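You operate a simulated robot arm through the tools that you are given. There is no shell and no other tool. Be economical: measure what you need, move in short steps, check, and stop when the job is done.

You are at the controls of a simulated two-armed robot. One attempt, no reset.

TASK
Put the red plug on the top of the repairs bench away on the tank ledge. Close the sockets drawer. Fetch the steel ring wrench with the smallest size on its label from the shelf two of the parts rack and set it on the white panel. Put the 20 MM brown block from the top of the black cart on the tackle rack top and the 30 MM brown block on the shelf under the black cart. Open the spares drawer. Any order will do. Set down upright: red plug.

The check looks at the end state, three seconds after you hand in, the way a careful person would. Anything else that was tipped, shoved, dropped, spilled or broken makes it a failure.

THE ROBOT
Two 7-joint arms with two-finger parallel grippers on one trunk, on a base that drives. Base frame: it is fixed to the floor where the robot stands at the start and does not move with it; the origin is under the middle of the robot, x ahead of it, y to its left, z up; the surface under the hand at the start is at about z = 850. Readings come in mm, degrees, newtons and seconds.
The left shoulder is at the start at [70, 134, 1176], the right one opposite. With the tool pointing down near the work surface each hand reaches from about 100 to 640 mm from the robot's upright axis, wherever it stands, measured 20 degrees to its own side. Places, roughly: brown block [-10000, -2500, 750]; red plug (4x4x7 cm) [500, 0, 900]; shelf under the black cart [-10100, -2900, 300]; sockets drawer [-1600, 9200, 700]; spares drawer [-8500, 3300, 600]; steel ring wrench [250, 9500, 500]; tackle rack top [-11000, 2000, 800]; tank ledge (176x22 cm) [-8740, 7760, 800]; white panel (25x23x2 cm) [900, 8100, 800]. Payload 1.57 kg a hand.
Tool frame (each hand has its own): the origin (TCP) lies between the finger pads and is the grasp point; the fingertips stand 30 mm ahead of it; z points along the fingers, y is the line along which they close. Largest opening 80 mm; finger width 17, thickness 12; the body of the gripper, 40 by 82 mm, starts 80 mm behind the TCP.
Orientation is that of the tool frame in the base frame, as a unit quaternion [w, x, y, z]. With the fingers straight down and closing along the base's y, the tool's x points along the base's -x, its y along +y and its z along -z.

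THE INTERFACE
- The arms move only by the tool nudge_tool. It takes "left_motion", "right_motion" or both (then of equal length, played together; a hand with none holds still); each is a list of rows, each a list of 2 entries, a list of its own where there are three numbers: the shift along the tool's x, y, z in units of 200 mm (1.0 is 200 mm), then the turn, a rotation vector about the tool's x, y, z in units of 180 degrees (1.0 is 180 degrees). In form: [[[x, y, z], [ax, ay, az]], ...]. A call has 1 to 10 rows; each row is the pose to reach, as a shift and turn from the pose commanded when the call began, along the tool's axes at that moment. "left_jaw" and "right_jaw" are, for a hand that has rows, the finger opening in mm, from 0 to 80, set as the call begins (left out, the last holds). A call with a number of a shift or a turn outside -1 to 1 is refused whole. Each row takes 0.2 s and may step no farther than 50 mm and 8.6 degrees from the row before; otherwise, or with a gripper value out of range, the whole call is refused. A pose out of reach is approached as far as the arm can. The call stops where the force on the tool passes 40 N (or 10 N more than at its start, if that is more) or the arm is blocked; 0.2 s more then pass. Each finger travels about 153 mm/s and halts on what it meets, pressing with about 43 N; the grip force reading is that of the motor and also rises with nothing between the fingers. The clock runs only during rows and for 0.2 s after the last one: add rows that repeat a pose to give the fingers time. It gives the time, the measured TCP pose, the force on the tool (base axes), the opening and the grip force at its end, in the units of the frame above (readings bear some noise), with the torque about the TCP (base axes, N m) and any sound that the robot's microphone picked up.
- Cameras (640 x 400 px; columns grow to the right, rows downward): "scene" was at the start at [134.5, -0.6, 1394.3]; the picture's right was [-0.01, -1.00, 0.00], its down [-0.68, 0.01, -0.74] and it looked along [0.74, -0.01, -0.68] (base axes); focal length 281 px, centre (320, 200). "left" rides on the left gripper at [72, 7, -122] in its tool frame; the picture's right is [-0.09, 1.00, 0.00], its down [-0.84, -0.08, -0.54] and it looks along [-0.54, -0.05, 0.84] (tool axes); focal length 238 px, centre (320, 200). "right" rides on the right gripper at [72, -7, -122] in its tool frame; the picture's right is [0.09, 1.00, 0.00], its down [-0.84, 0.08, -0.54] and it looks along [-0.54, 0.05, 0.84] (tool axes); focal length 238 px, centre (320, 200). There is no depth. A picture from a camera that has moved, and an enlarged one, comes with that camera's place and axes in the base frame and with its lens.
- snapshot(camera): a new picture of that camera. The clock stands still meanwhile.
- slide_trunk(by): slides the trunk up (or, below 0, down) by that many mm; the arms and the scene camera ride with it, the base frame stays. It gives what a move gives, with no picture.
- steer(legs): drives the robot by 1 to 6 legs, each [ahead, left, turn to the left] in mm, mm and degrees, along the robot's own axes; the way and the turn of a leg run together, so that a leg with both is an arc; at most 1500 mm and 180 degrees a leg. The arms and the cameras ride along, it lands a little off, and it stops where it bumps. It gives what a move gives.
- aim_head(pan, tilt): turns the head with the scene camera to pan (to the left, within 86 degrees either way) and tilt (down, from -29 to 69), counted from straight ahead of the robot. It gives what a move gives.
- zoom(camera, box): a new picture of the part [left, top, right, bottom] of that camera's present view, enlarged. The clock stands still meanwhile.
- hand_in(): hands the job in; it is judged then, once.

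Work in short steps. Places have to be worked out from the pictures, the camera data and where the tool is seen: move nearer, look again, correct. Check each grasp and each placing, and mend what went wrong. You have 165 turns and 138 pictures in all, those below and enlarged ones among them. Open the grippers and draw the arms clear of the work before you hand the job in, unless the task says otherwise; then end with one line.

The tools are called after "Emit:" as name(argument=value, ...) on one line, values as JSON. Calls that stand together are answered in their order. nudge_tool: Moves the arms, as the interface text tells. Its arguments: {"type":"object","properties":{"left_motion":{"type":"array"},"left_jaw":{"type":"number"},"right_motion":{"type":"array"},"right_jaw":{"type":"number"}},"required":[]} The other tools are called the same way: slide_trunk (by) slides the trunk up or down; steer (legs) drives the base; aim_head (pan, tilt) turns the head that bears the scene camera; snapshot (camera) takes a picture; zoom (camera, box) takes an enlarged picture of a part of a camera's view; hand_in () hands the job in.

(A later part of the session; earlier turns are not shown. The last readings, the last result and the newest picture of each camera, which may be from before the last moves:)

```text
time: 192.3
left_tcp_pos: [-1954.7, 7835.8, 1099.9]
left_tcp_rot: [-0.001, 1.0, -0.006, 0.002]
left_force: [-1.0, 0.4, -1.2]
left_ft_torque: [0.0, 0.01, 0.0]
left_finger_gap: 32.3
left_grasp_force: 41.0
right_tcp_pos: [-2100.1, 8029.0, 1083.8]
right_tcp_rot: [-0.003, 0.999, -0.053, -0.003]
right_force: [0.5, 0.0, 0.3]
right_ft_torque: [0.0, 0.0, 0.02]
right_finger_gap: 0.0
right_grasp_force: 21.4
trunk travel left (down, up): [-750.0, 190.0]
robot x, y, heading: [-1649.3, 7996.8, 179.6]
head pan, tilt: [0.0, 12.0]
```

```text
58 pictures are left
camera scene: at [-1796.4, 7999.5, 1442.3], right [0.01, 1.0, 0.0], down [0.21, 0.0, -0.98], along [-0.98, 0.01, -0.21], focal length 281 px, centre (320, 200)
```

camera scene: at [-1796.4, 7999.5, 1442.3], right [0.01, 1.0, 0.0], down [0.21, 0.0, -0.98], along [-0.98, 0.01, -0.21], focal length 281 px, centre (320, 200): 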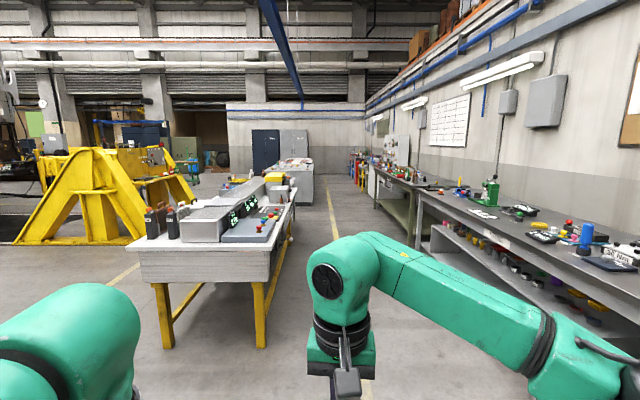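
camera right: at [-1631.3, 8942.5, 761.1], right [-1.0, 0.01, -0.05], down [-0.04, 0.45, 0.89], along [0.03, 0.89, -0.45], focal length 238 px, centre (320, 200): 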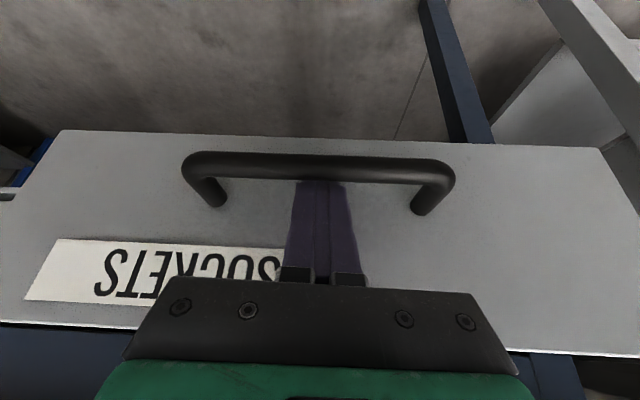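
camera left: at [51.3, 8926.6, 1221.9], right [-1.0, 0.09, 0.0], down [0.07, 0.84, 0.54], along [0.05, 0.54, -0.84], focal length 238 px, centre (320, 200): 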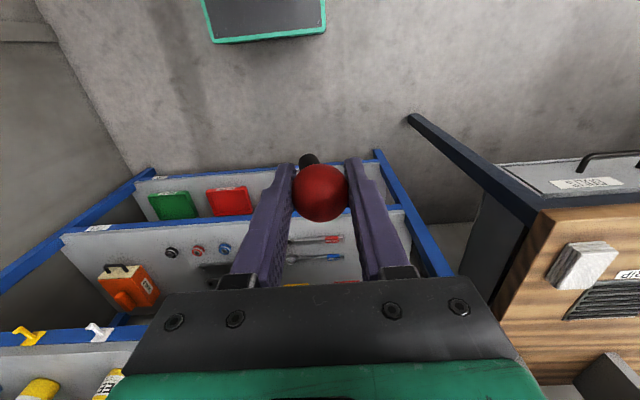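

There's an aisle between the yellow-legged table (edge y ≈ 7710) and the wall benches (y ≈ 9240). I'll drive along y ≈ 8450 and stop about 2 m short of the tank.

Emit:
steer(legs=[[0, -450, 0.4], [1500, 0, 0], [1500, 0, 0], [1500, 0, 0], [500, 0, 0]])

Emit:
aim_head(pan=10, tilt=20)

Emit:
snapshot(camera="scene")

Emit:
zoom(camera="left", box=[270, 130, 370, 230])

```text
time: 218.7
left_tcp_pos: [-6939.7, 8615.2, 1100.3]
left_tcp_rot: [-0.001, 0.998, -0.055, 0.0]
left_force: [-0.5, -0.2, 0.1]
left_ft_torque: [0.03, 0.0, -0.01]
left_finger_gap: 32.3
left_grasp_force: 40.5
right_tcp_pos: [-7067.3, 8820.7, 1083.1]
right_tcp_rot: [-0.003, 0.995, -0.102, -0.003]
right_force: [-0.2, -0.4, 0.7]
right_ft_torque: [0.02, 0.02, 0.01]
right_finger_gap: 0.0
right_grasp_force: 21.6
trunk travel left (down, up): [-750.0, 190.0]
robot x, y, heading: [-6623.8, 8745.6, 173.9]
head pan, tilt: [0.0, 12.0]
```

```text
time: 219.4
left_tcp_pos: [-6941.1, 8614.3, 1100.9]
left_tcp_rot: [-0.001, 0.999, -0.055, 0.001]
left_force: [-0.1, 0.1, -1.0]
left_ft_torque: [0.01, 0.01, 0.01]
left_finger_gap: 32.0
left_grasp_force: 40.8
right_tcp_pos: [-7068.7, 8819.9, 1083.1]
right_tcp_rot: [-0.003, 0.995, -0.102, -0.002]
right_force: [0.3, -0.6, 0.0]
right_ft_torque: [0.0, 0.03, 0.01]
right_finger_gap: 0.1
right_grasp_force: 21.6
trunk travel left (down, up): [-750.0, 190.0]
robot x, y, heading: [-6619.5, 8743.6, 173.8]
head pan, tilt: [10.0, 20.0]
```

```text
57 pictures are left
camera scene: at [-6767.5, 8745.1, 1429.3], right [-0.07, 1.0, 0.0], down [0.34, 0.02, -0.94], along [-0.94, -0.06, -0.34], focal length 281 px, centre (320, 200)
```

scene: 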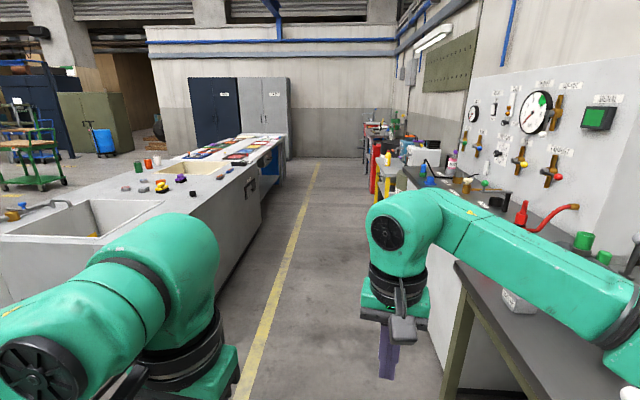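

```text
4.00 times, centred on (320, 180) of left
camera zoom: at [-6870.9, 8600.1, 1221.8], right [-0.2, -0.98, 0.0], down [-0.82, 0.17, 0.54], along [-0.53, 0.11, -0.84], focal length 953 px, centre (320, 280)
```

zoom: 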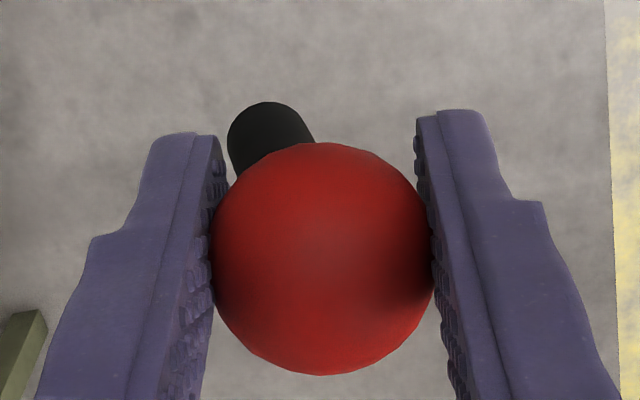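

The drive drifted to y ≈ 8745 with heading 174°. The plug is still held, tilted slightly. I'll straighten up, shift left and approach the long tank counter for a closer look.

Emit:
steer(legs=[[0, 250, 6.2], [900, 0, 0]])

Emit:
aim_head(pan=50, tilt=30)

Emit:
snapshot(camera="scene")

```text
time: 225.4
left_tcp_pos: [-7818.6, 8344.7, 1100.6]
left_tcp_rot: [0.0, 1.0, -0.008, 0.001]
left_force: [0.1, -0.8, -0.7]
left_ft_torque: [-0.04, 0.0, 0.01]
left_finger_gap: 32.1
left_grasp_force: 40.7
right_tcp_pos: [-7962.3, 8537.0, 1083.7]
right_tcp_rot: [-0.003, 0.998, -0.055, -0.004]
right_force: [1.1, -0.6, 0.4]
right_ft_torque: [-0.02, 0.0, -0.04]
right_finger_gap: 0.0
right_grasp_force: 21.2
trunk travel left (down, up): [-750.0, 190.0]
robot x, y, heading: [-7518.0, 8505.3, 179.4]
head pan, tilt: [10.0, 20.0]
```

```text
time: 226.5
left_tcp_pos: [-7817.9, 8345.1, 1100.7]
left_tcp_rot: [-0.001, 1.0, -0.007, 0.0]
left_force: [-0.6, -0.6, -0.4]
left_ft_torque: [0.01, -0.01, -0.01]
left_finger_gap: 32.1
left_grasp_force: 40.4
right_tcp_pos: [-7963.3, 8537.4, 1083.6]
right_tcp_rot: [-0.002, 0.999, -0.054, -0.003]
right_force: [0.7, -0.8, 0.3]
right_ft_torque: [0.01, 0.02, 0.01]
right_finger_gap: 0.0
right_grasp_force: 21.5
trunk travel left (down, up): [-750.0, 190.0]
robot x, y, heading: [-7517.6, 8507.6, 179.4]
head pan, tilt: [50.0, 30.0]
```

```text
55 pictures are left
camera scene: at [-7624.6, 8437.7, 1413.3], right [-0.76, 0.65, 0.0], down [0.33, 0.38, -0.87], along [-0.56, -0.66, -0.5], focal length 281 px, centre (320, 200)
```

scene: 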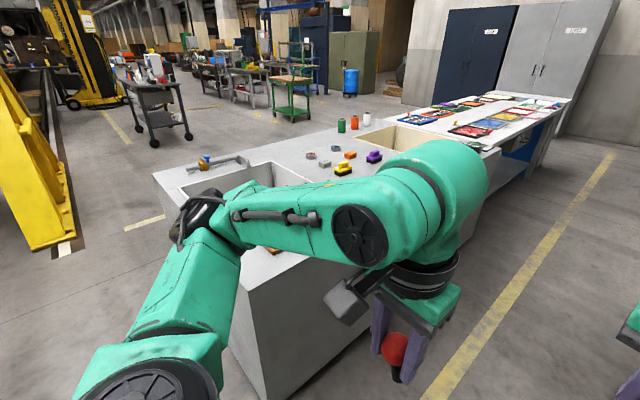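

The tank ledge looks like the front rim of this counter (front edge y ≈ 7900). I'll drive on to x ≈ -8500, turn to face it and look down at it.

Emit:
steer(legs=[[1000, 0, 0.6], [0, 0, 90]])

Emit:
aim_head(pan=0, tilt=40)

Emit:
snapshot(camera="scene")

```text
time: 235.5
left_tcp_pos: [-8341.2, 8203.4, 1098.6]
left_tcp_rot: [-0.002, 0.694, 0.72, 0.0]
left_force: [-0.5, 1.0, -0.8]
left_ft_torque: [-0.01, -0.01, 0.01]
left_finger_gap: 32.0
left_grasp_force: 40.4
right_tcp_pos: [-8524.0, 8049.7, 1083.3]
right_tcp_rot: [-0.001, 0.727, 0.687, -0.004]
right_force: [0.6, 0.8, 0.1]
right_ft_torque: [-0.04, 0.0, 0.05]
right_finger_gap: 0.0
right_grasp_force: 21.5
trunk travel left (down, up): [-750.0, 190.0]
robot x, y, heading: [-8512.1, 8495.7, -87.5]
head pan, tilt: [50.0, 30.0]
```

```text
time: 236.7
left_tcp_pos: [-8340.9, 8203.3, 1100.4]
left_tcp_rot: [-0.002, 0.693, 0.721, 0.0]
left_force: [0.1, 0.2, -0.8]
left_ft_torque: [-0.03, 0.0, -0.02]
left_finger_gap: 32.3
left_grasp_force: 40.3
right_tcp_pos: [-8523.6, 8048.1, 1083.5]
right_tcp_rot: [0.0, 0.726, 0.688, -0.003]
right_force: [-0.2, -0.8, -0.4]
right_ft_torque: [-0.01, 0.02, 0.02]
right_finger_gap: 0.2
right_grasp_force: 21.3
trunk travel left (down, up): [-750.0, 190.0]
robot x, y, heading: [-8513.2, 8495.9, -87.5]
head pan, tilt: [0.0, 40.0]
```

```text
54 pictures are left
camera scene: at [-8509.2, 8361.7, 1397.9], right [-1.0, -0.04, 0.0], down [-0.03, 0.64, -0.77], along [0.03, -0.77, -0.64], focal length 281 px, centre (320, 200)
```

scene: 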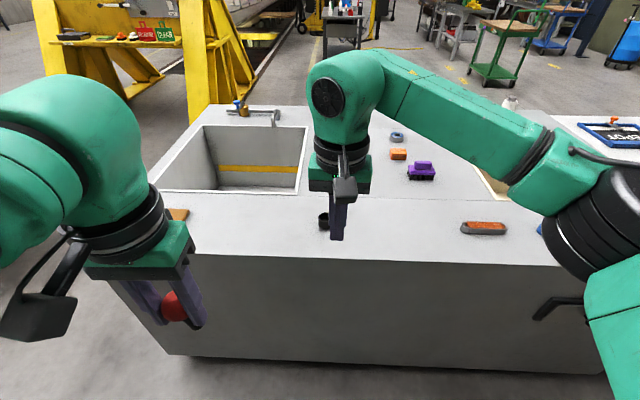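

The ledge's front edge is at y ≈ 7865, and a free spot lies at about (-8272, 7757), between the brown item and the black one. I'll square up and move closer.

Emit:
steer(legs=[[0, 66, -2.5], [230, 0, 0]])

Emit:
nudge_tool(left_motion=[[[-0.2, 0, 0.05], [0, 0, 0]], [[-0.4, 0, 0.1], [0, 0, 0]], [[-0.6, 0, 0.15], [0, 0, 0]], [[-0.8, 0, 0.2], [0, 0, 0]]])

Emit:
snapshot(camera="left")

Emit:
snapshot(camera="scene")

```text
time: 239.0
left_tcp_pos: [-8285.9, 7969.8, 1100.1]
left_tcp_rot: [0.0, 0.708, 0.706, 0.0]
left_force: [0.6, 0.3, -2.2]
left_ft_torque: [-0.02, 0.03, 0.0]
left_finger_gap: 32.1
left_grasp_force: 40.6
right_tcp_pos: [-8477.2, 7822.9, 1084.3]
right_tcp_rot: [0.0, 0.741, 0.671, -0.004]
right_force: [0.2, -0.6, 0.7]
right_ft_torque: [-0.02, -0.01, -0.04]
right_finger_gap: 0.0
right_grasp_force: 21.8
trunk travel left (down, up): [-750.0, 190.0]
robot x, y, heading: [-8452.2, 8271.9, -90.3]
head pan, tilt: [0.0, 40.0]
```

```text
time: 240.0
left_tcp_pos: [-8290.4, 7804.1, 1059.1]
left_tcp_rot: [0.0, 0.709, 0.705, 0.002]
left_force: [0.4, -0.4, -0.8]
left_ft_torque: [0.03, -0.03, -0.01]
left_finger_gap: 32.2
left_grasp_force: 40.8
right_tcp_pos: [-8477.3, 7819.7, 1082.8]
right_tcp_rot: [0.0, 0.741, 0.671, -0.003]
right_force: [-0.5, 0.7, -1.3]
right_ft_torque: [-0.01, -0.03, -0.02]
right_finger_gap: 0.0
right_grasp_force: 21.4
trunk travel left (down, up): [-750.0, 190.0]
robot x, y, heading: [-8448.6, 8269.5, -90.2]
head pan, tilt: [0.0, 40.0]
```

```text
53 pictures are left
camera left: at [-8283.6, 7875.7, 1181.4], right [1.0, -0.1, 0.0], down [-0.08, -0.84, 0.54], along [-0.05, -0.54, -0.84], focal length 238 px, centre (320, 200)
```

left: 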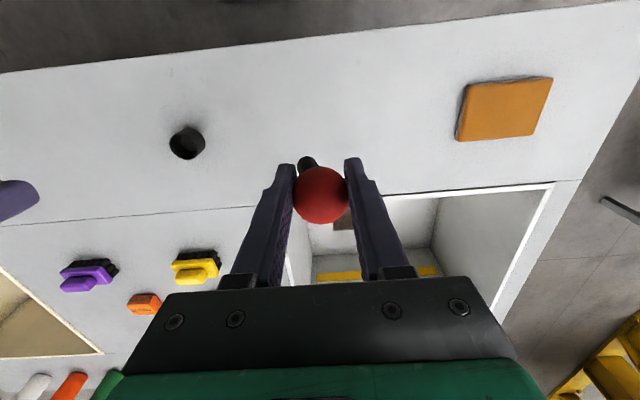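

```text
52 pictures are left
camera scene: at [-8448.7, 8131.8, 1397.7], right [-1.0, 0.0, 0.0], down [0.0, 0.64, -0.77], along [0.0, -0.77, -0.64], focal length 281 px, centre (320, 200)
```

scene: 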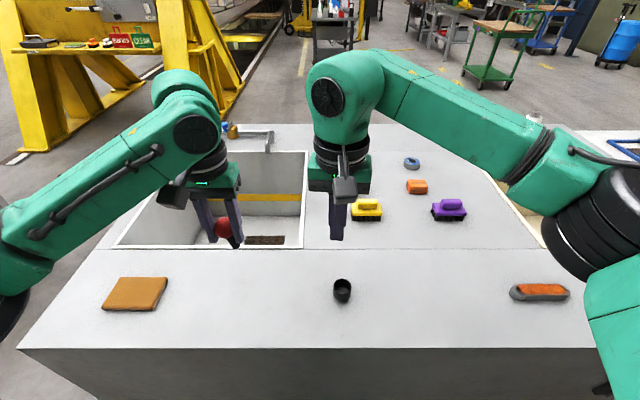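

The ledge spot ahead of the sink is free. The plug's stem leans about 10° towards tool -y, so I'll roll the hand -10° to make it vertical while lowering to TCP z ≈ 905.

Emit:
nudge_tool(left_motion=[[[-0.04, 0.015, 0.15], [-0.0139, 0, 0]], [[-0.08, 0.03, 0.3], [-0.0278, 0, 0]], [[-0.12, 0.05, 0.45], [-0.0417, 0, 0]], [[-0.15, 0.05, 0.6], [-0.0556, 0, 0]], [[-0.15, 0.05, 0.77], [-0.0556, 0, 0]]])

Emit:
snapshot(camera="left")

Emit:
zoom(camera="scene", box=[180, 200, 300, 320])

```text
time: 241.2
left_tcp_pos: [-8276.3, 7777.2, 903.0]
left_tcp_rot: [0.062, 0.706, 0.703, 0.061]
left_force: [-0.8, 0.2, -0.8]
left_ft_torque: [0.01, -0.01, -0.01]
left_finger_gap: 32.2
left_grasp_force: 40.7
right_tcp_pos: [-8477.3, 7821.2, 1083.2]
right_tcp_rot: [0.0, 0.741, 0.672, -0.003]
right_force: [0.0, 0.0, -0.5]
right_ft_torque: [-0.05, 0.02, 0.0]
right_finger_gap: 0.2
right_grasp_force: 21.5
trunk travel left (down, up): [-750.0, 190.0]
robot x, y, heading: [-8451.3, 8269.5, -90.1]
head pan, tilt: [0.0, 40.0]
```

```text
51 pictures are left
camera left: at [-8289.9, 7849.0, 1023.8], right [0.98, -0.1, 0.17], down [-0.17, -0.84, 0.52], along [0.09, -0.54, -0.84], focal length 238 px, centre (320, 200)
```

left: 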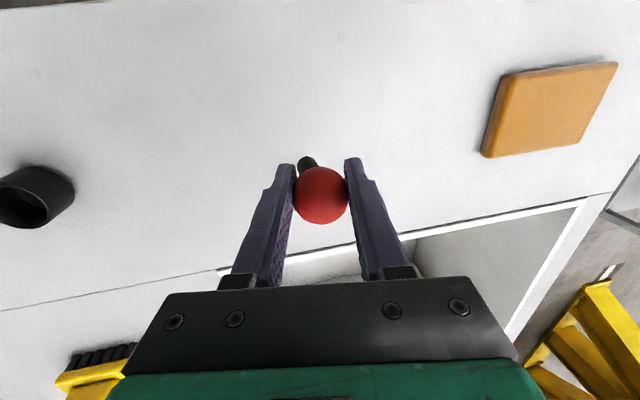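

```text
3.33 times, centred on (240, 260) of scene
camera zoom: at [-8447.9, 8133.1, 1397.9], right [-1.0, 0.0, 0.0], down [0.0, 0.64, -0.77], along [0.0, -0.77, -0.64], focal length 937 px, centre (587, 0)
```

zoom: 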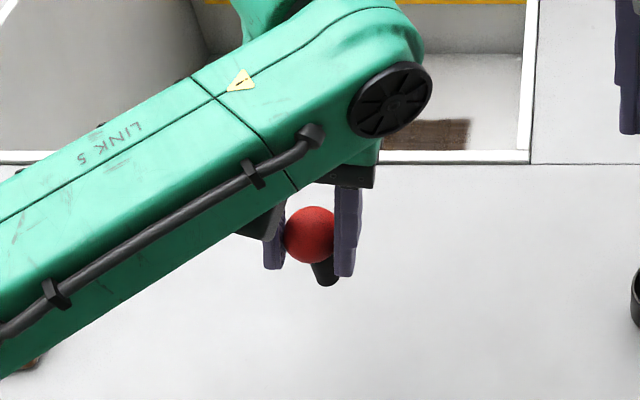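

The stem's projection now matches true vertical. I'll lower straight down in small steps until the foot touches.

Emit:
nudge_tool(left_motion=[[[0, -0.015, 0.086], [0, 0, 0]], [[0, -0.03, 0.172], [0, 0, 0]]])

Emit:
nudge_tool(left_motion=[[[0, -0.004, 0.02], [0, 0, 0]], [[0, -0.007, 0.04], [0, 0, 0]]])

Emit:
zoom(camera="scene", box=[180, 200, 300, 320])

```text
time: 241.8
left_tcp_pos: [-8276.4, 7778.9, 869.3]
left_tcp_rot: [0.06, 0.706, 0.703, 0.061]
left_force: [-0.3, -0.4, 0.0]
left_ft_torque: [-0.01, 0.0, 0.02]
left_finger_gap: 31.9
left_grasp_force: 41.3
right_tcp_pos: [-8477.1, 7821.1, 1082.6]
right_tcp_rot: [0.0, 0.741, 0.672, -0.003]
right_force: [0.8, -0.1, 0.1]
right_ft_torque: [-0.02, -0.02, 0.01]
right_finger_gap: 0.0
right_grasp_force: 21.3
trunk travel left (down, up): [-750.0, 190.0]
robot x, y, heading: [-8451.2, 8265.9, -90.1]
head pan, tilt: [0.0, 40.0]
```

```text
time: 242.4
left_tcp_pos: [-8275.9, 7777.0, 861.6]
left_tcp_rot: [0.061, 0.705, 0.704, 0.062]
left_force: [0.1, 0.3, -0.2]
left_ft_torque: [0.05, 0.01, 0.03]
left_finger_gap: 32.2
left_grasp_force: 41.0
right_tcp_pos: [-8476.7, 7821.3, 1082.2]
right_tcp_rot: [0.0, 0.741, 0.672, -0.004]
right_force: [0.2, -0.3, 0.3]
right_ft_torque: [-0.02, -0.01, -0.01]
right_finger_gap: 0.0
right_grasp_force: 20.9
trunk travel left (down, up): [-750.0, 190.0]
robot x, y, heading: [-8451.4, 8266.1, -90.4]
head pan, tilt: [0.0, 40.0]
```

```text
3.33 times, centred on (240, 260) of scene
camera zoom: at [-8448.2, 8133.3, 1397.9], right [-1.0, 0.0, 0.0], down [0.0, 0.64, -0.77], along [0.0, -0.77, -0.64], focal length 937 px, centre (587, 0)
```

zoom: 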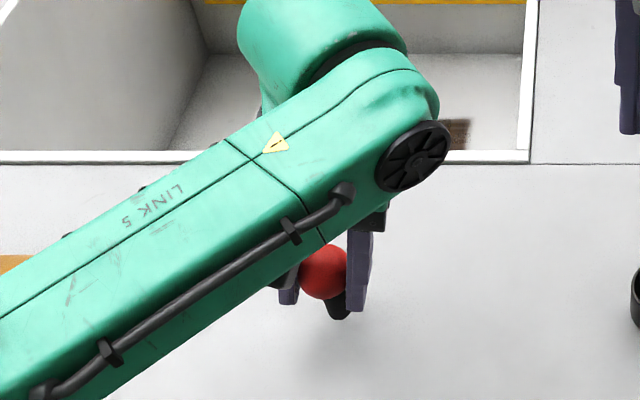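

No contact yet. I'll continue down in 2 mm increments.

Emit:
nudge_tool(left_motion=[[[0, -0.002, 0.01], [0, 0, 0]], [[0, -0.004, 0.02], [0, 0, 0]], [[0, -0.005, 0.03], [0, 0, 0]]])

Emit:
nudge_tool(left_motion=[[[0, -0.002, 0.01], [0, 0, 0]], [[0, -0.004, 0.02], [0, 0, 0]]])

Emit:
nudge_tool(left_motion=[[[0, -0.002, 0.01], [0, 0, 0]], [[0, -0.004, 0.02], [0, 0, 0]]])

```text
time: 243.2
left_tcp_pos: [-8276.6, 7779.0, 855.3]
left_tcp_rot: [0.06, 0.706, 0.703, 0.062]
left_force: [0.6, 0.3, -0.7]
left_ft_torque: [0.02, 0.0, 0.01]
left_finger_gap: 31.9
left_grasp_force: 40.7
right_tcp_pos: [-8476.5, 7821.5, 1081.9]
right_tcp_rot: [-0.001, 0.74, 0.672, -0.004]
right_force: [-0.1, -0.4, 0.4]
right_ft_torque: [-0.02, -0.01, -0.01]
right_finger_gap: 0.0
right_grasp_force: 21.0
trunk travel left (down, up): [-750.0, 190.0]
robot x, y, heading: [-8447.6, 8266.2, -90.0]
head pan, tilt: [0.0, 40.0]
```

```text
time: 243.8
left_tcp_pos: [-8275.5, 7777.9, 853.1]
left_tcp_rot: [0.062, 0.706, 0.703, 0.061]
left_force: [0.2, 0.3, -0.5]
left_ft_torque: [0.01, -0.03, 0.0]
left_finger_gap: 32.1
left_grasp_force: 40.3
right_tcp_pos: [-8477.5, 7820.5, 1083.2]
right_tcp_rot: [0.0, 0.741, 0.671, -0.003]
right_force: [0.3, 0.5, 0.0]
right_ft_torque: [0.02, 0.0, 0.0]
right_finger_gap: 0.0
right_grasp_force: 21.3
trunk travel left (down, up): [-750.0, 190.0]
robot x, y, heading: [-8445.9, 8269.1, -90.3]
head pan, tilt: [0.0, 40.0]
```

```text
time: 244.4
left_tcp_pos: [-8276.8, 7778.1, 851.6]
left_tcp_rot: [0.063, 0.705, 0.703, 0.06]
left_force: [1.0, 0.9, 10.0]
left_ft_torque: [-0.03, -0.05, -0.02]
left_finger_gap: 32.0
left_grasp_force: 40.5
right_tcp_pos: [-8476.5, 7823.1, 1084.0]
right_tcp_rot: [0.001, 0.741, 0.672, -0.004]
right_force: [-0.5, 0.3, 0.3]
right_ft_torque: [-0.02, 0.0, -0.03]
right_finger_gap: 0.2
right_grasp_force: 21.1
trunk travel left (down, up): [-750.0, 190.0]
robot x, y, heading: [-8449.0, 8267.6, -90.1]
head pan, tilt: [0.0, 40.0]
```

There's 10 N of contact, with the ledge at z ≈ 802. I'll open the fingers and look before lifting.

Emit:
nudge_tool(left_motion=[[[0, 0.001, -0.005], [0, 0, 0]], [[0, 0.001, -0.005], [0, 0, 0]], [[0, 0.001, -0.005], [0, 0, 0]]], left_jaw=70)

Emit:
snapshot(camera="left")

```text
time: 245.2
left_tcp_pos: [-8277.9, 7778.1, 850.1]
left_tcp_rot: [0.06, 0.706, 0.703, 0.062]
left_force: [0.3, 0.1, -0.7]
left_ft_torque: [-0.01, 0.04, 0.02]
left_finger_gap: 69.8
left_grasp_force: 0.0
right_tcp_pos: [-8476.2, 7820.7, 1083.6]
right_tcp_rot: [0.0, 0.74, 0.672, -0.004]
right_force: [0.5, 0.2, 0.1]
right_ft_torque: [0.0, 0.0, 0.02]
right_finger_gap: 0.2
right_grasp_force: 21.4
trunk travel left (down, up): [-750.0, 190.0]
robot x, y, heading: [-8450.1, 8266.2, -89.9]
head pan, tilt: [0.0, 40.0]
```

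```text
48 pictures are left
camera left: at [-8291.6, 7850.1, 970.5], right [0.98, -0.1, 0.17], down [-0.17, -0.84, 0.52], along [0.09, -0.54, -0.84], focal length 238 px, centre (320, 200)
```

left: 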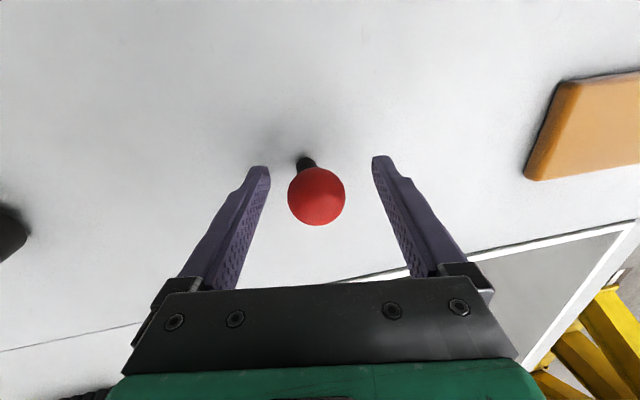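

The plug stands on its own. I'll lift the hand away along the tool axis and check.

Emit:
nudge_tool(left_motion=[[[0, 0.01, -0.1], [0, 0, 0]], [[0, 0.02, -0.25], [0, 0, 0]], [[0, 0.02, -0.45], [0, 0, 0]], [[0, 0.02, -0.65], [0, 0, 0]], [[0, 0.02, -0.85], [0, 0, 0]], [[0.1, 0.02, -1.0], [0, 0, 0]], [[0.25, 0.02, -1.0], [0, 0, 0]], [[0.4, 0.02, -1.0], [0, 0, 0]], [[0.55, 0.02, -1.0], [0.028, 0, 0]], [[0.7, 0.02, -1.0], [0.0556, 0, 0]]])

Emit:
zoom(camera="scene", box=[60, 220, 380, 400])

```text
time: 247.4
left_tcp_pos: [-8306.3, 7920.4, 1051.0]
left_tcp_rot: [0.0, 0.708, 0.706, -0.002]
left_force: [0.3, -0.7, 0.1]
left_ft_torque: [-0.04, 0.01, 0.01]
left_finger_gap: 70.0
left_grasp_force: 0.1
right_tcp_pos: [-8475.0, 7822.8, 1082.9]
right_tcp_rot: [0.0, 0.741, 0.671, -0.004]
right_force: [0.6, -0.7, -1.1]
right_ft_torque: [-0.01, -0.01, 0.03]
right_finger_gap: 0.1
right_grasp_force: 21.4
trunk travel left (down, up): [-750.0, 190.0]
robot x, y, heading: [-8447.4, 8265.2, -90.0]
head pan, tilt: [0.0, 40.0]
```

```text
2.00 times, centred on (220, 310) of scene
camera zoom: at [-8447.0, 8135.2, 1398.1], right [-1.0, 0.0, 0.0], down [0.0, 0.64, -0.77], along [0.0, -0.77, -0.64], focal length 562 px, centre (520, -20)
```

zoom: 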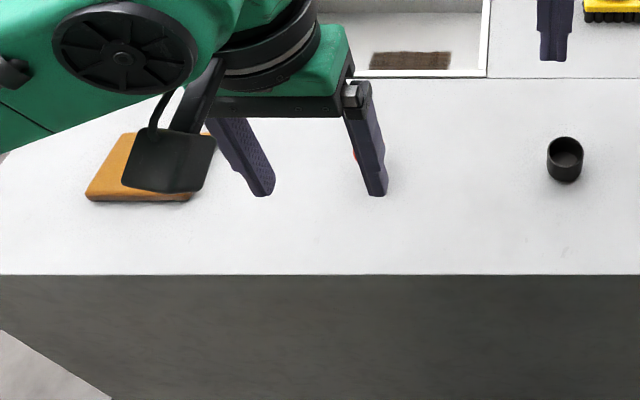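

The plug is hidden behind the finger from here, so I'll look with the left camera.

Emit:
snapshot(camera="left")

Emit:
aim_head(pan=-60, tilt=12)

Emit:
snapshot(camera="scene")

```text
46 pictures are left
camera left: at [-8299.3, 7991.4, 1171.3], right [1.0, -0.1, 0.0], down [-0.08, -0.84, 0.54], along [-0.05, -0.54, -0.84], focal length 238 px, centre (320, 200)
```

left: 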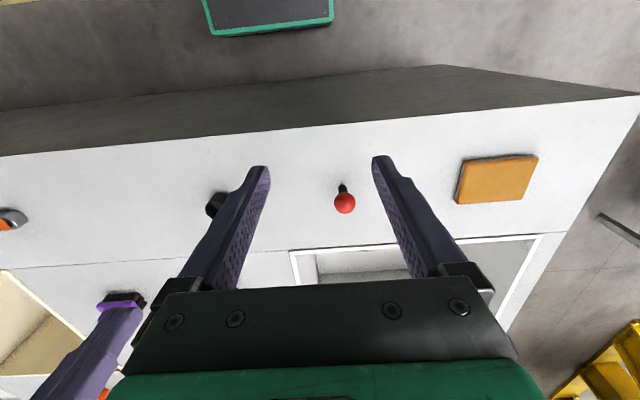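

```text
time: 248.7
left_tcp_pos: [-8307.2, 7917.6, 1048.5]
left_tcp_rot: [-0.001, 0.708, 0.706, 0.0]
left_force: [-0.7, 0.4, -0.5]
left_ft_torque: [-0.01, 0.0, 0.0]
left_finger_gap: 69.9
left_grasp_force: 0.1
right_tcp_pos: [-8476.4, 7821.8, 1083.6]
right_tcp_rot: [0.0, 0.741, 0.672, -0.005]
right_force: [-0.5, 0.4, -0.3]
right_ft_torque: [-0.01, 0.0, 0.0]
right_finger_gap: 0.2
right_grasp_force: 21.2
trunk travel left (down, up): [-750.0, 190.0]
robot x, y, heading: [-8454.4, 8264.5, -89.8]
head pan, tilt: [-60.0, 12.0]
```

```text
45 pictures are left
camera scene: at [-8528.9, 8172.0, 1442.3], right [-0.5, 0.87, 0.0], down [0.18, 0.1, -0.98], along [-0.85, -0.49, -0.21], focal length 281 px, centre (320, 200)
```

scene: 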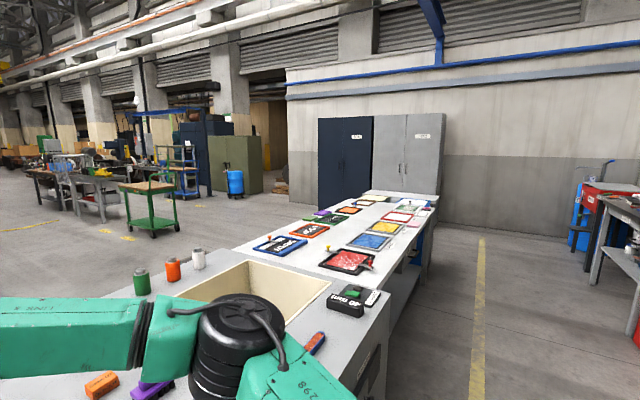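

The plug stands upright on the ledge. Next is the spares drawer near (-8500, 3300). I'll back off, go round the counter's near end and look south.

Emit:
steer(legs=[[-280, 0, 0], [0, 1080, 0], [1300, 0, 0]])

Emit:
aim_head(pan=-10, tilt=15)

Emit:
snapshot(camera="scene")

```text
time: 261.9
left_tcp_pos: [-7313.0, 6893.3, 1049.5]
left_tcp_rot: [0.0, 0.732, 0.681, 0.0]
left_force: [0.5, -0.2, 0.2]
left_ft_torque: [-0.04, 0.03, -0.02]
left_finger_gap: 70.2
left_grasp_force: 0.0
right_tcp_pos: [-7489.4, 6808.2, 1083.5]
right_tcp_rot: [0.001, 0.763, 0.646, -0.005]
right_force: [0.4, 0.3, 0.1]
right_ft_torque: [-0.01, 0.0, 0.03]
right_finger_gap: 0.0
right_grasp_force: 20.9
trunk travel left (down, up): [-750.0, 190.0]
robot x, y, heading: [-7433.8, 7248.9, -93.8]
head pan, tilt: [-60.0, 12.0]
```

```text
time: 263.1
left_tcp_pos: [-7314.2, 6893.1, 1049.5]
left_tcp_rot: [-0.001, 0.732, 0.681, 0.0]
left_force: [1.5, -0.7, -0.4]
left_ft_torque: [0.02, 0.0, 0.0]
left_finger_gap: 69.9
left_grasp_force: 0.1
right_tcp_pos: [-7488.3, 6807.7, 1083.7]
right_tcp_rot: [-0.001, 0.763, 0.646, -0.004]
right_force: [0.0, 0.1, 0.2]
right_ft_torque: [0.01, 0.01, 0.03]
right_finger_gap: 0.0
right_grasp_force: 20.9
trunk travel left (down, up): [-750.0, 190.0]
robot x, y, heading: [-7433.6, 7250.0, -94.1]
head pan, tilt: [-10.0, 15.0]
```

```text
44 pictures are left
camera scene: at [-7457.0, 7111.6, 1437.5], right [-0.97, 0.24, 0.0], down [0.06, 0.25, -0.97], along [-0.23, -0.94, -0.26], focal length 281 px, centre (320, 200)
```

scene: 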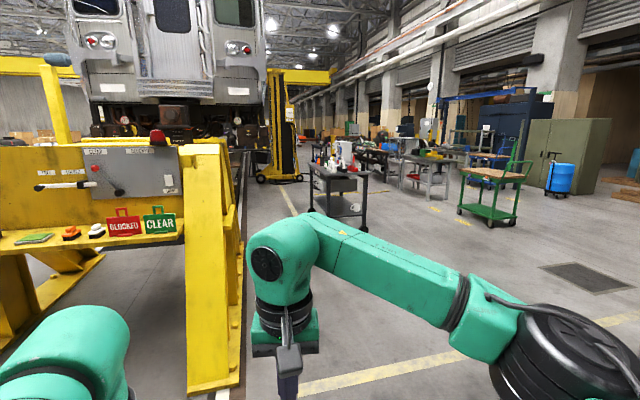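

The dark trolley at about (-8600, 3300) should hold the spares drawer. I'll zoom in on it.

Emit:
zoom(camera="scene", box=[290, 125, 400, 245])

```text
3.33 times, centred on (345, 185) of scene
camera zoom: at [-7457.0, 7111.6, 1437.5], right [-0.97, 0.24, 0.0], down [0.06, 0.25, -0.97], along [-0.23, -0.94, -0.26], focal length 937 px, centre (237, 250)
```

zoom: 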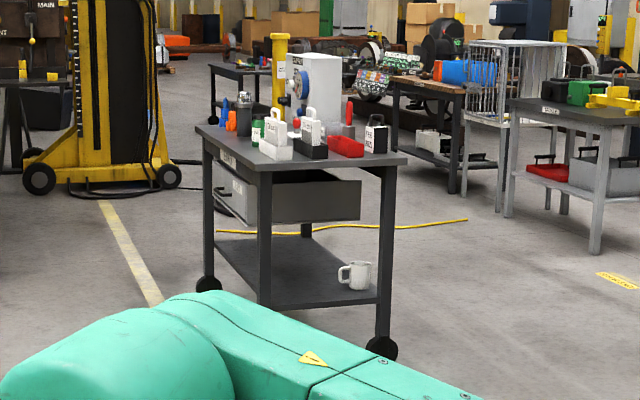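

The drawer's front faces east (+x). I'll pass west of the yellow structure: ahead, then right to x ≈ -7930, then south to y ≈ 4000.

Emit:
steer(legs=[[0, 0, 4], [650, 0, 0], [0, -450, 0], [1300, 0, 0], [1200, 0, 0]])

Emit:
aim_head(pan=-45, tilt=25)

Emit:
snapshot(camera="scene")

```text
time: 281.3
left_tcp_pos: [-7620.7, 3746.6, 1049.6]
left_tcp_rot: [-0.001, 0.694, 0.72, -0.001]
left_force: [0.2, -0.1, 0.5]
left_ft_torque: [-0.01, 0.0, -0.01]
left_finger_gap: 70.2
left_grasp_force: 0.1
right_tcp_pos: [-7785.4, 3644.6, 1083.2]
right_tcp_rot: [0.0, 0.727, 0.687, -0.004]
right_force: [-0.1, -0.1, 1.5]
right_ft_torque: [-0.01, -0.05, 0.02]
right_finger_gap: 0.0
right_grasp_force: 21.2
trunk travel left (down, up): [-750.0, 190.0]
robot x, y, heading: [-7775.2, 4091.5, -87.8]
head pan, tilt: [-10.0, 15.0]
```

```text
time: 282.3
left_tcp_pos: [-7620.7, 3748.0, 1049.1]
left_tcp_rot: [0.0, 0.694, 0.72, -0.001]
left_force: [-0.2, 0.7, 0.5]
left_ft_torque: [0.0, 0.0, 0.0]
left_finger_gap: 69.9
left_grasp_force: 0.1
right_tcp_pos: [-7786.6, 3643.8, 1084.3]
right_tcp_rot: [0.0, 0.727, 0.687, -0.005]
right_force: [-0.9, 0.5, 0.3]
right_ft_torque: [0.0, 0.0, -0.03]
right_finger_gap: 0.1
right_grasp_force: 21.5
trunk travel left (down, up): [-750.0, 190.0]
robot x, y, heading: [-7772.7, 4092.3, -87.5]
head pan, tilt: [-45.0, 25.0]
```

```text
42 pictures are left
camera scene: at [-7836.1, 3974.3, 1421.3], right [-0.73, 0.68, 0.0], down [0.29, 0.31, -0.91], along [-0.61, -0.67, -0.42], focal length 281 px, centre (320, 200)
```

scene: 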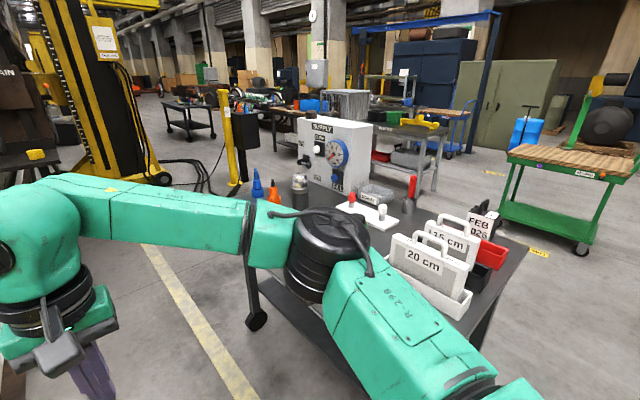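

The cart's east side is at x ≈ -8400. I'll turn right to face it (heading 180°) and then strafe south to the drawer.

Emit:
steer(legs=[[0, 0, -92.5], [0, 800, 0]])

Emit:
aim_head(pan=0, tilt=35)

Emit:
snapshot(camera="scene")

```text
time: 290.4
left_tcp_pos: [-8142.6, 3174.3, 1049.4]
left_tcp_rot: [-0.001, 1.0, -0.013, 0.0]
left_force: [0.4, 0.3, 0.5]
left_ft_torque: [0.01, -0.01, -0.03]
left_finger_gap: 69.9
left_grasp_force: 0.1
right_tcp_pos: [-8235.3, 3346.6, 1083.0]
right_tcp_rot: [-0.002, 0.998, -0.06, -0.003]
right_force: [0.5, 0.4, -0.3]
right_ft_torque: [0.01, -0.02, -0.03]
right_finger_gap: 0.0
right_grasp_force: 21.2
trunk travel left (down, up): [-750.0, 190.0]
robot x, y, heading: [-7790.2, 3309.9, 178.5]
head pan, tilt: [-45.0, 25.0]
```

```text
time: 291.6
left_tcp_pos: [-8143.2, 3174.0, 1049.2]
left_tcp_rot: [-0.001, 1.0, -0.013, 0.0]
left_force: [0.9, -0.4, -0.1]
left_ft_torque: [-0.02, 0.01, 0.01]
left_finger_gap: 69.8
left_grasp_force: 0.0
right_tcp_pos: [-8235.1, 3345.9, 1083.0]
right_tcp_rot: [-0.002, 0.998, -0.061, -0.002]
right_force: [0.3, 1.2, 0.1]
right_ft_torque: [-0.01, 0.0, -0.01]
right_finger_gap: 0.0
right_grasp_force: 20.9
trunk travel left (down, up): [-750.0, 190.0]
robot x, y, heading: [-7789.5, 3308.4, 178.8]
head pan, tilt: [0.0, 35.0]
```

```text
41 pictures are left
camera scene: at [-7926.4, 3312.2, 1405.5], right [0.02, 1.0, 0.0], down [0.57, -0.01, -0.82], along [-0.82, 0.02, -0.57], focal length 281 px, centre (320, 200)
```

scene: 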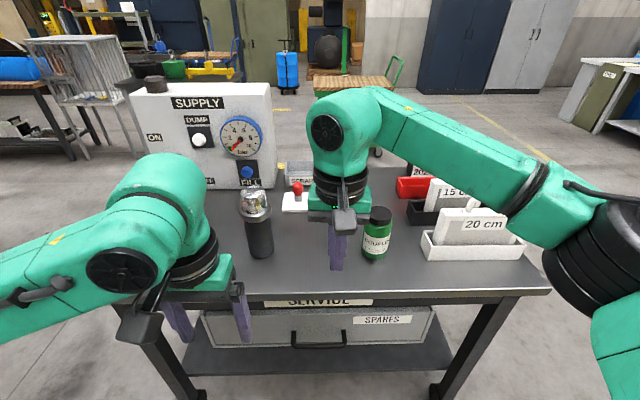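

The handle is at about y 3319, z 596, just ahead of x ≈ -8385. I'll lower the trunk, square up the right hand, and pitch it forward to hook the bar from above with closed fingers.

Emit:
slide_trunk(by=-370)

Emit:
nudge_tool(right_motion=[[[0, 0.07, 0], [0, 0, -0.0389]], [[0, 0.13, 0], [0, 0, -0.0389]]])

Emit:
nudge_tool(right_motion=[[[-0.1, 0, 0], [0, -0.0417, 0]], [[-0.2, 0, 0], [0, -0.0833, 0]], [[-0.3, 0, 0], [0, -0.125, 0]], [[-0.4, 0, 0], [0, -0.1667, 0]]])

Emit:
snapshot(camera="right")

Emit:
snapshot(camera="scene")

```text
time: 295.1
left_tcp_pos: [-8143.4, 3174.1, 679.9]
left_tcp_rot: [-0.001, 1.0, -0.013, -0.001]
left_force: [-0.1, 0.3, 0.1]
left_ft_torque: [0.0, -0.01, 0.01]
left_finger_gap: 70.1
left_grasp_force: 0.0
right_tcp_pos: [-8235.1, 3345.5, 713.6]
right_tcp_rot: [-0.002, 0.998, -0.06, -0.003]
right_force: [-0.3, 0.0, 0.5]
right_ft_torque: [-0.01, 0.05, 0.0]
right_finger_gap: 0.0
right_grasp_force: 21.0
trunk travel left (down, up): [-380.0, 560.0]
robot x, y, heading: [-7790.1, 3302.7, 178.7]
head pan, tilt: [0.0, 35.0]
```

```text
time: 295.7
left_tcp_pos: [-8142.0, 3173.2, 679.7]
left_tcp_rot: [-0.001, 1.0, -0.013, 0.0]
left_force: [-0.5, 0.2, 0.3]
left_ft_torque: [-0.01, -0.02, 0.02]
left_finger_gap: 70.1
left_grasp_force: 0.1
right_tcp_pos: [-8238.6, 3319.2, 714.9]
right_tcp_rot: [-0.003, 1.0, 0.0, -0.003]
right_force: [0.0, -0.3, 0.3]
right_ft_torque: [-0.02, -0.03, -0.01]
right_finger_gap: 0.0
right_grasp_force: 20.8
trunk travel left (down, up): [-380.0, 560.0]
robot x, y, heading: [-7788.6, 3307.6, 178.5]
head pan, tilt: [0.0, 35.0]
```

```text
time: 296.7
left_tcp_pos: [-8141.7, 3173.9, 679.4]
left_tcp_rot: [0.0, 1.0, -0.013, -0.001]
left_force: [0.2, 0.3, 0.3]
left_ft_torque: [0.01, 0.05, 0.04]
left_finger_gap: 70.0
left_grasp_force: 0.0
right_tcp_pos: [-8318.6, 3317.6, 712.2]
right_tcp_rot: [-0.003, 0.965, 0.001, -0.262]
right_force: [-0.1, -0.3, -0.6]
right_ft_torque: [-0.03, 0.03, 0.02]
right_finger_gap: 0.1
right_grasp_force: 20.5
trunk travel left (down, up): [-380.0, 560.0]
robot x, y, heading: [-7787.1, 3310.4, 178.7]
head pan, tilt: [0.0, 35.0]
```

```text
40 pictures are left
camera right: at [-8194.0, 3325.8, 782.6], right [0.08, -1.0, -0.05], down [-0.45, -0.08, 0.89], along [-0.89, -0.05, -0.45], focal length 238 px, centre (320, 200)
```

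right: 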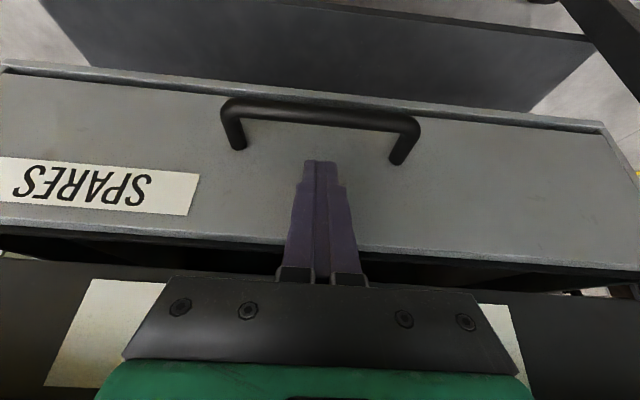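

```text
39 pictures are left
camera scene: at [-7926.4, 3312.1, 1035.5], right [0.02, 1.0, 0.0], down [0.57, -0.01, -0.82], along [-0.82, 0.02, -0.57], focal length 281 px, centre (320, 200)
```

scene: 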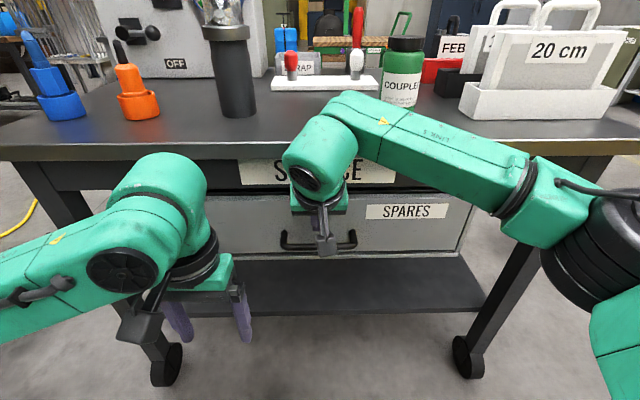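

The handle bar is at about (-8360, 3319, z 606), with roughly 55 mm of space behind it. I'll go over it and lower the tips behind the bar.

Emit:
nudge_tool(right_motion=[[[-0.07, 0, 0.185], [0, 0, 0]], [[-0.139, 0, 0.369], [0, 0, 0]], [[-0.084, 0, 0.464], [0, 0, 0]], [[-0.029, 0, 0.559], [0, 0, 0]]])

Emit:
snapshot(camera="right")

```text
time: 297.2
left_tcp_pos: [-8141.4, 3174.5, 680.5]
left_tcp_rot: [-0.001, 1.0, -0.013, 0.001]
left_force: [-0.4, 0.2, -0.6]
left_ft_torque: [-0.02, -0.07, 0.0]
left_finger_gap: 70.2
left_grasp_force: 0.1
right_tcp_pos: [-8341.6, 3314.1, 687.5]
right_tcp_rot: [0.0, 0.968, 0.004, -0.251]
right_force: [22.9, 0.9, 10.7]
right_ft_torque: [0.04, -0.84, -0.06]
right_finger_gap: 0.0
right_grasp_force: 21.5
trunk travel left (down, up): [-380.0, 560.0]
robot x, y, heading: [-7789.4, 3306.2, 178.4]
head pan, tilt: [0.0, 35.0]
stopped in row 2 (right hand): the force on the tool passed its limit at 89 N (the readings are from after the stop); the commanded pose is now the measured one
```

```text
38 pictures are left
camera right: at [-8219.2, 3322.3, 760.3], right [0.09, -0.99, -0.05], down [-0.47, -0.08, 0.88], along [-0.88, -0.06, -0.47], focal length 238 px, centre (320, 200)
```

right: 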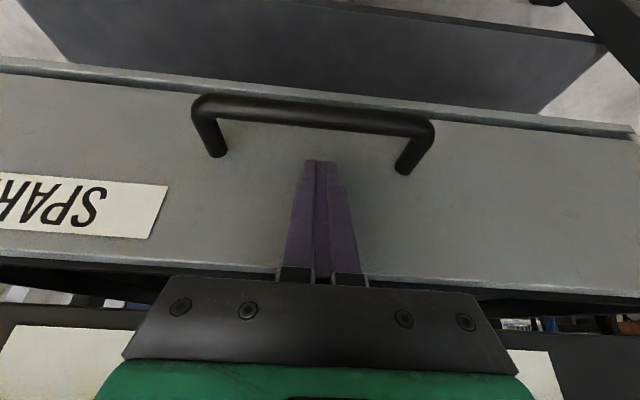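

Contact came early: the drawer face is actually at x ≈ -8366, with the bar at about x -8317, z 650. The tips are already behind and above the bar, so I'll ease back 10 mm and lower behind it.

Emit:
nudge_tool(right_motion=[[[0.043, 0, -0.025], [0, 0, 0]], [[0.075, 0, 0.031], [0, 0, 0]], [[0.108, 0, 0.0876], [0, 0, 0]]])

Emit:
snapshot(camera="right")

```text
time: 298.0
left_tcp_pos: [-8143.6, 3174.6, 679.0]
left_tcp_rot: [0.0, 1.0, -0.013, 0.001]
left_force: [0.0, 0.6, 0.6]
left_ft_torque: [0.01, 0.01, 0.02]
left_finger_gap: 69.9
left_grasp_force: 0.0
right_tcp_pos: [-8335.7, 3315.8, 659.6]
right_tcp_rot: [0.0, 0.967, 0.004, -0.253]
right_force: [0.1, 0.7, -0.2]
right_ft_torque: [0.02, 0.02, 0.01]
right_finger_gap: 0.2
right_grasp_force: 21.1
trunk travel left (down, up): [-380.0, 560.0]
robot x, y, heading: [-7792.5, 3308.5, 178.6]
head pan, tilt: [0.0, 35.0]
```

```text
37 pictures are left
camera right: at [-8212.9, 3322.9, 732.0], right [0.09, -0.99, -0.05], down [-0.46, -0.08, 0.88], along [-0.88, -0.06, -0.47], focal length 238 px, centre (320, 200)
```

right: 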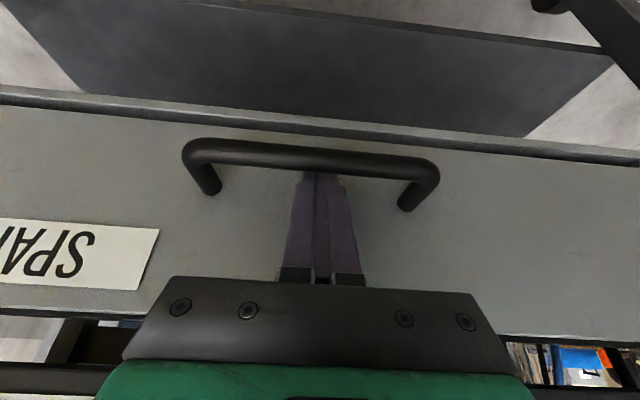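

The tips are behind the bar. I'll lower 8 mm more and pull by driving back 60 mm.

Emit:
nudge_tool(right_motion=[[[0.02, 0, 0.035], [0, 0, 0]]])

Emit:
steer(legs=[[-60, 0, 0]])

Emit:
snapshot(camera="right")

```text
time: 298.4
left_tcp_pos: [-8142.0, 3174.7, 679.3]
left_tcp_rot: [-0.001, 1.0, -0.014, 0.0]
left_force: [0.1, -0.1, 0.5]
left_ft_torque: [0.01, 0.02, -0.01]
left_finger_gap: 70.0
left_grasp_force: 0.1
right_tcp_pos: [-8334.1, 3314.8, 653.4]
right_tcp_rot: [0.0, 0.967, 0.004, -0.255]
right_force: [-3.5, -1.3, 3.7]
right_ft_torque: [0.03, -0.44, -0.04]
right_finger_gap: 0.0
right_grasp_force: 21.8
trunk travel left (down, up): [-380.0, 560.0]
robot x, y, heading: [-7790.1, 3304.6, 178.6]
head pan, tilt: [0.0, 35.0]
```

```text
time: 299.4
left_tcp_pos: [-8082.0, 3171.7, 679.2]
left_tcp_rot: [0.0, 1.0, -0.012, 0.0]
left_force: [0.0, -0.7, 0.0]
left_ft_torque: [-0.02, 0.04, -0.02]
left_finger_gap: 69.9
left_grasp_force: 0.0
right_tcp_pos: [-8275.2, 3312.2, 652.5]
right_tcp_rot: [-0.001, 0.967, 0.005, -0.253]
right_force: [0.4, -0.8, -0.4]
right_ft_torque: [-0.01, 0.02, 0.01]
right_finger_gap: 0.0
right_grasp_force: 20.8
trunk travel left (down, up): [-380.0, 560.0]
robot x, y, heading: [-7734.3, 3305.1, 178.8]
head pan, tilt: [0.0, 35.0]
```

```text
36 pictures are left
camera right: at [-8152.7, 3320.5, 724.2], right [0.09, -0.99, -0.05], down [-0.46, -0.09, 0.88], along [-0.88, -0.06, -0.47], focal length 238 px, centre (320, 200)
```

right: 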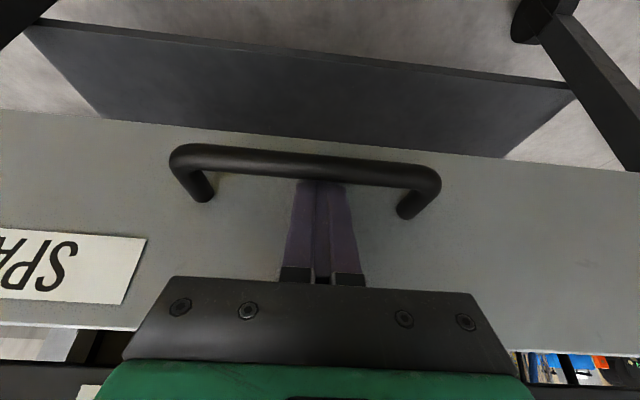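

The drawer is coming out with the hand. I'll pull a further 150 mm and then look.

Emit:
steer(legs=[[-150, 0, 0]])

Emit:
snapshot(camera="scene")

```text
time: 300.7
left_tcp_pos: [-7934.2, 3169.9, 679.2]
left_tcp_rot: [0.0, 1.0, -0.013, 0.001]
left_force: [0.2, 0.3, 0.2]
left_ft_torque: [0.0, -0.01, 0.01]
left_finger_gap: 70.2
left_grasp_force: 0.1
right_tcp_pos: [-8125.6, 3309.7, 651.0]
right_tcp_rot: [-0.001, 0.968, 0.004, -0.253]
right_force: [0.7, -0.4, -0.4]
right_ft_torque: [0.04, 0.01, -0.01]
right_finger_gap: 0.0
right_grasp_force: 21.7
trunk travel left (down, up): [-380.0, 560.0]
robot x, y, heading: [-7579.2, 3304.3, 178.9]
head pan, tilt: [0.0, 35.0]
```

```text
35 pictures are left
camera scene: at [-7716.7, 3307.4, 1035.5], right [0.02, 1.0, 0.0], down [0.57, -0.01, -0.82], along [-0.82, 0.02, -0.57], focal length 281 px, centre (320, 200)
```

scene: 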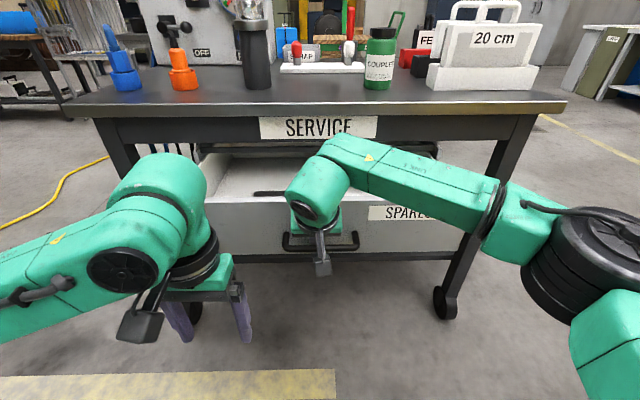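

The drawer is about 200 mm open and the cart is undisturbed. I'll pull another 60 mm to be safely open.

Emit:
steer(legs=[[-60, 0, 0]])

Emit:
snapshot(camera="right")

```text
time: 301.7
left_tcp_pos: [-7874.0, 3167.9, 678.2]
left_tcp_rot: [-0.001, 1.0, -0.013, 0.0]
left_force: [0.0, -0.3, -0.8]
left_ft_torque: [0.0, 0.05, -0.02]
left_finger_gap: 70.0
left_grasp_force: 0.0
right_tcp_pos: [-8066.0, 3307.8, 651.0]
right_tcp_rot: [-0.001, 0.967, 0.004, -0.253]
right_force: [0.3, -0.4, 0.4]
right_ft_torque: [-0.01, -0.02, 0.03]
right_finger_gap: 0.1
right_grasp_force: 21.3
trunk travel left (down, up): [-380.0, 560.0]
robot x, y, heading: [-7520.2, 3301.5, 178.7]
head pan, tilt: [0.0, 35.0]
```

```text
34 pictures are left
camera right: at [-7944.2, 3316.8, 724.0], right [0.09, -0.99, -0.05], down [-0.46, -0.08, 0.88], along [-0.88, -0.05, -0.47], focal length 238 px, centre (320, 200)
```

right: 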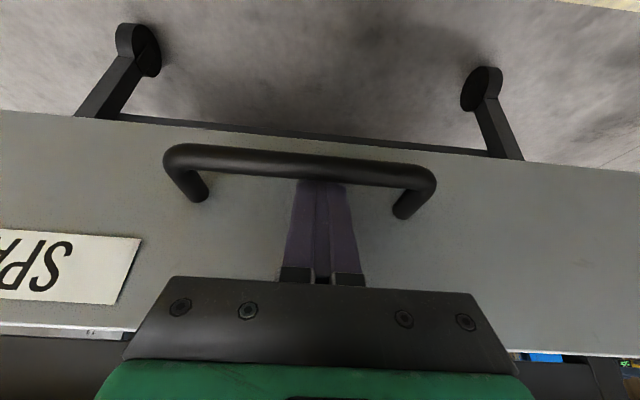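

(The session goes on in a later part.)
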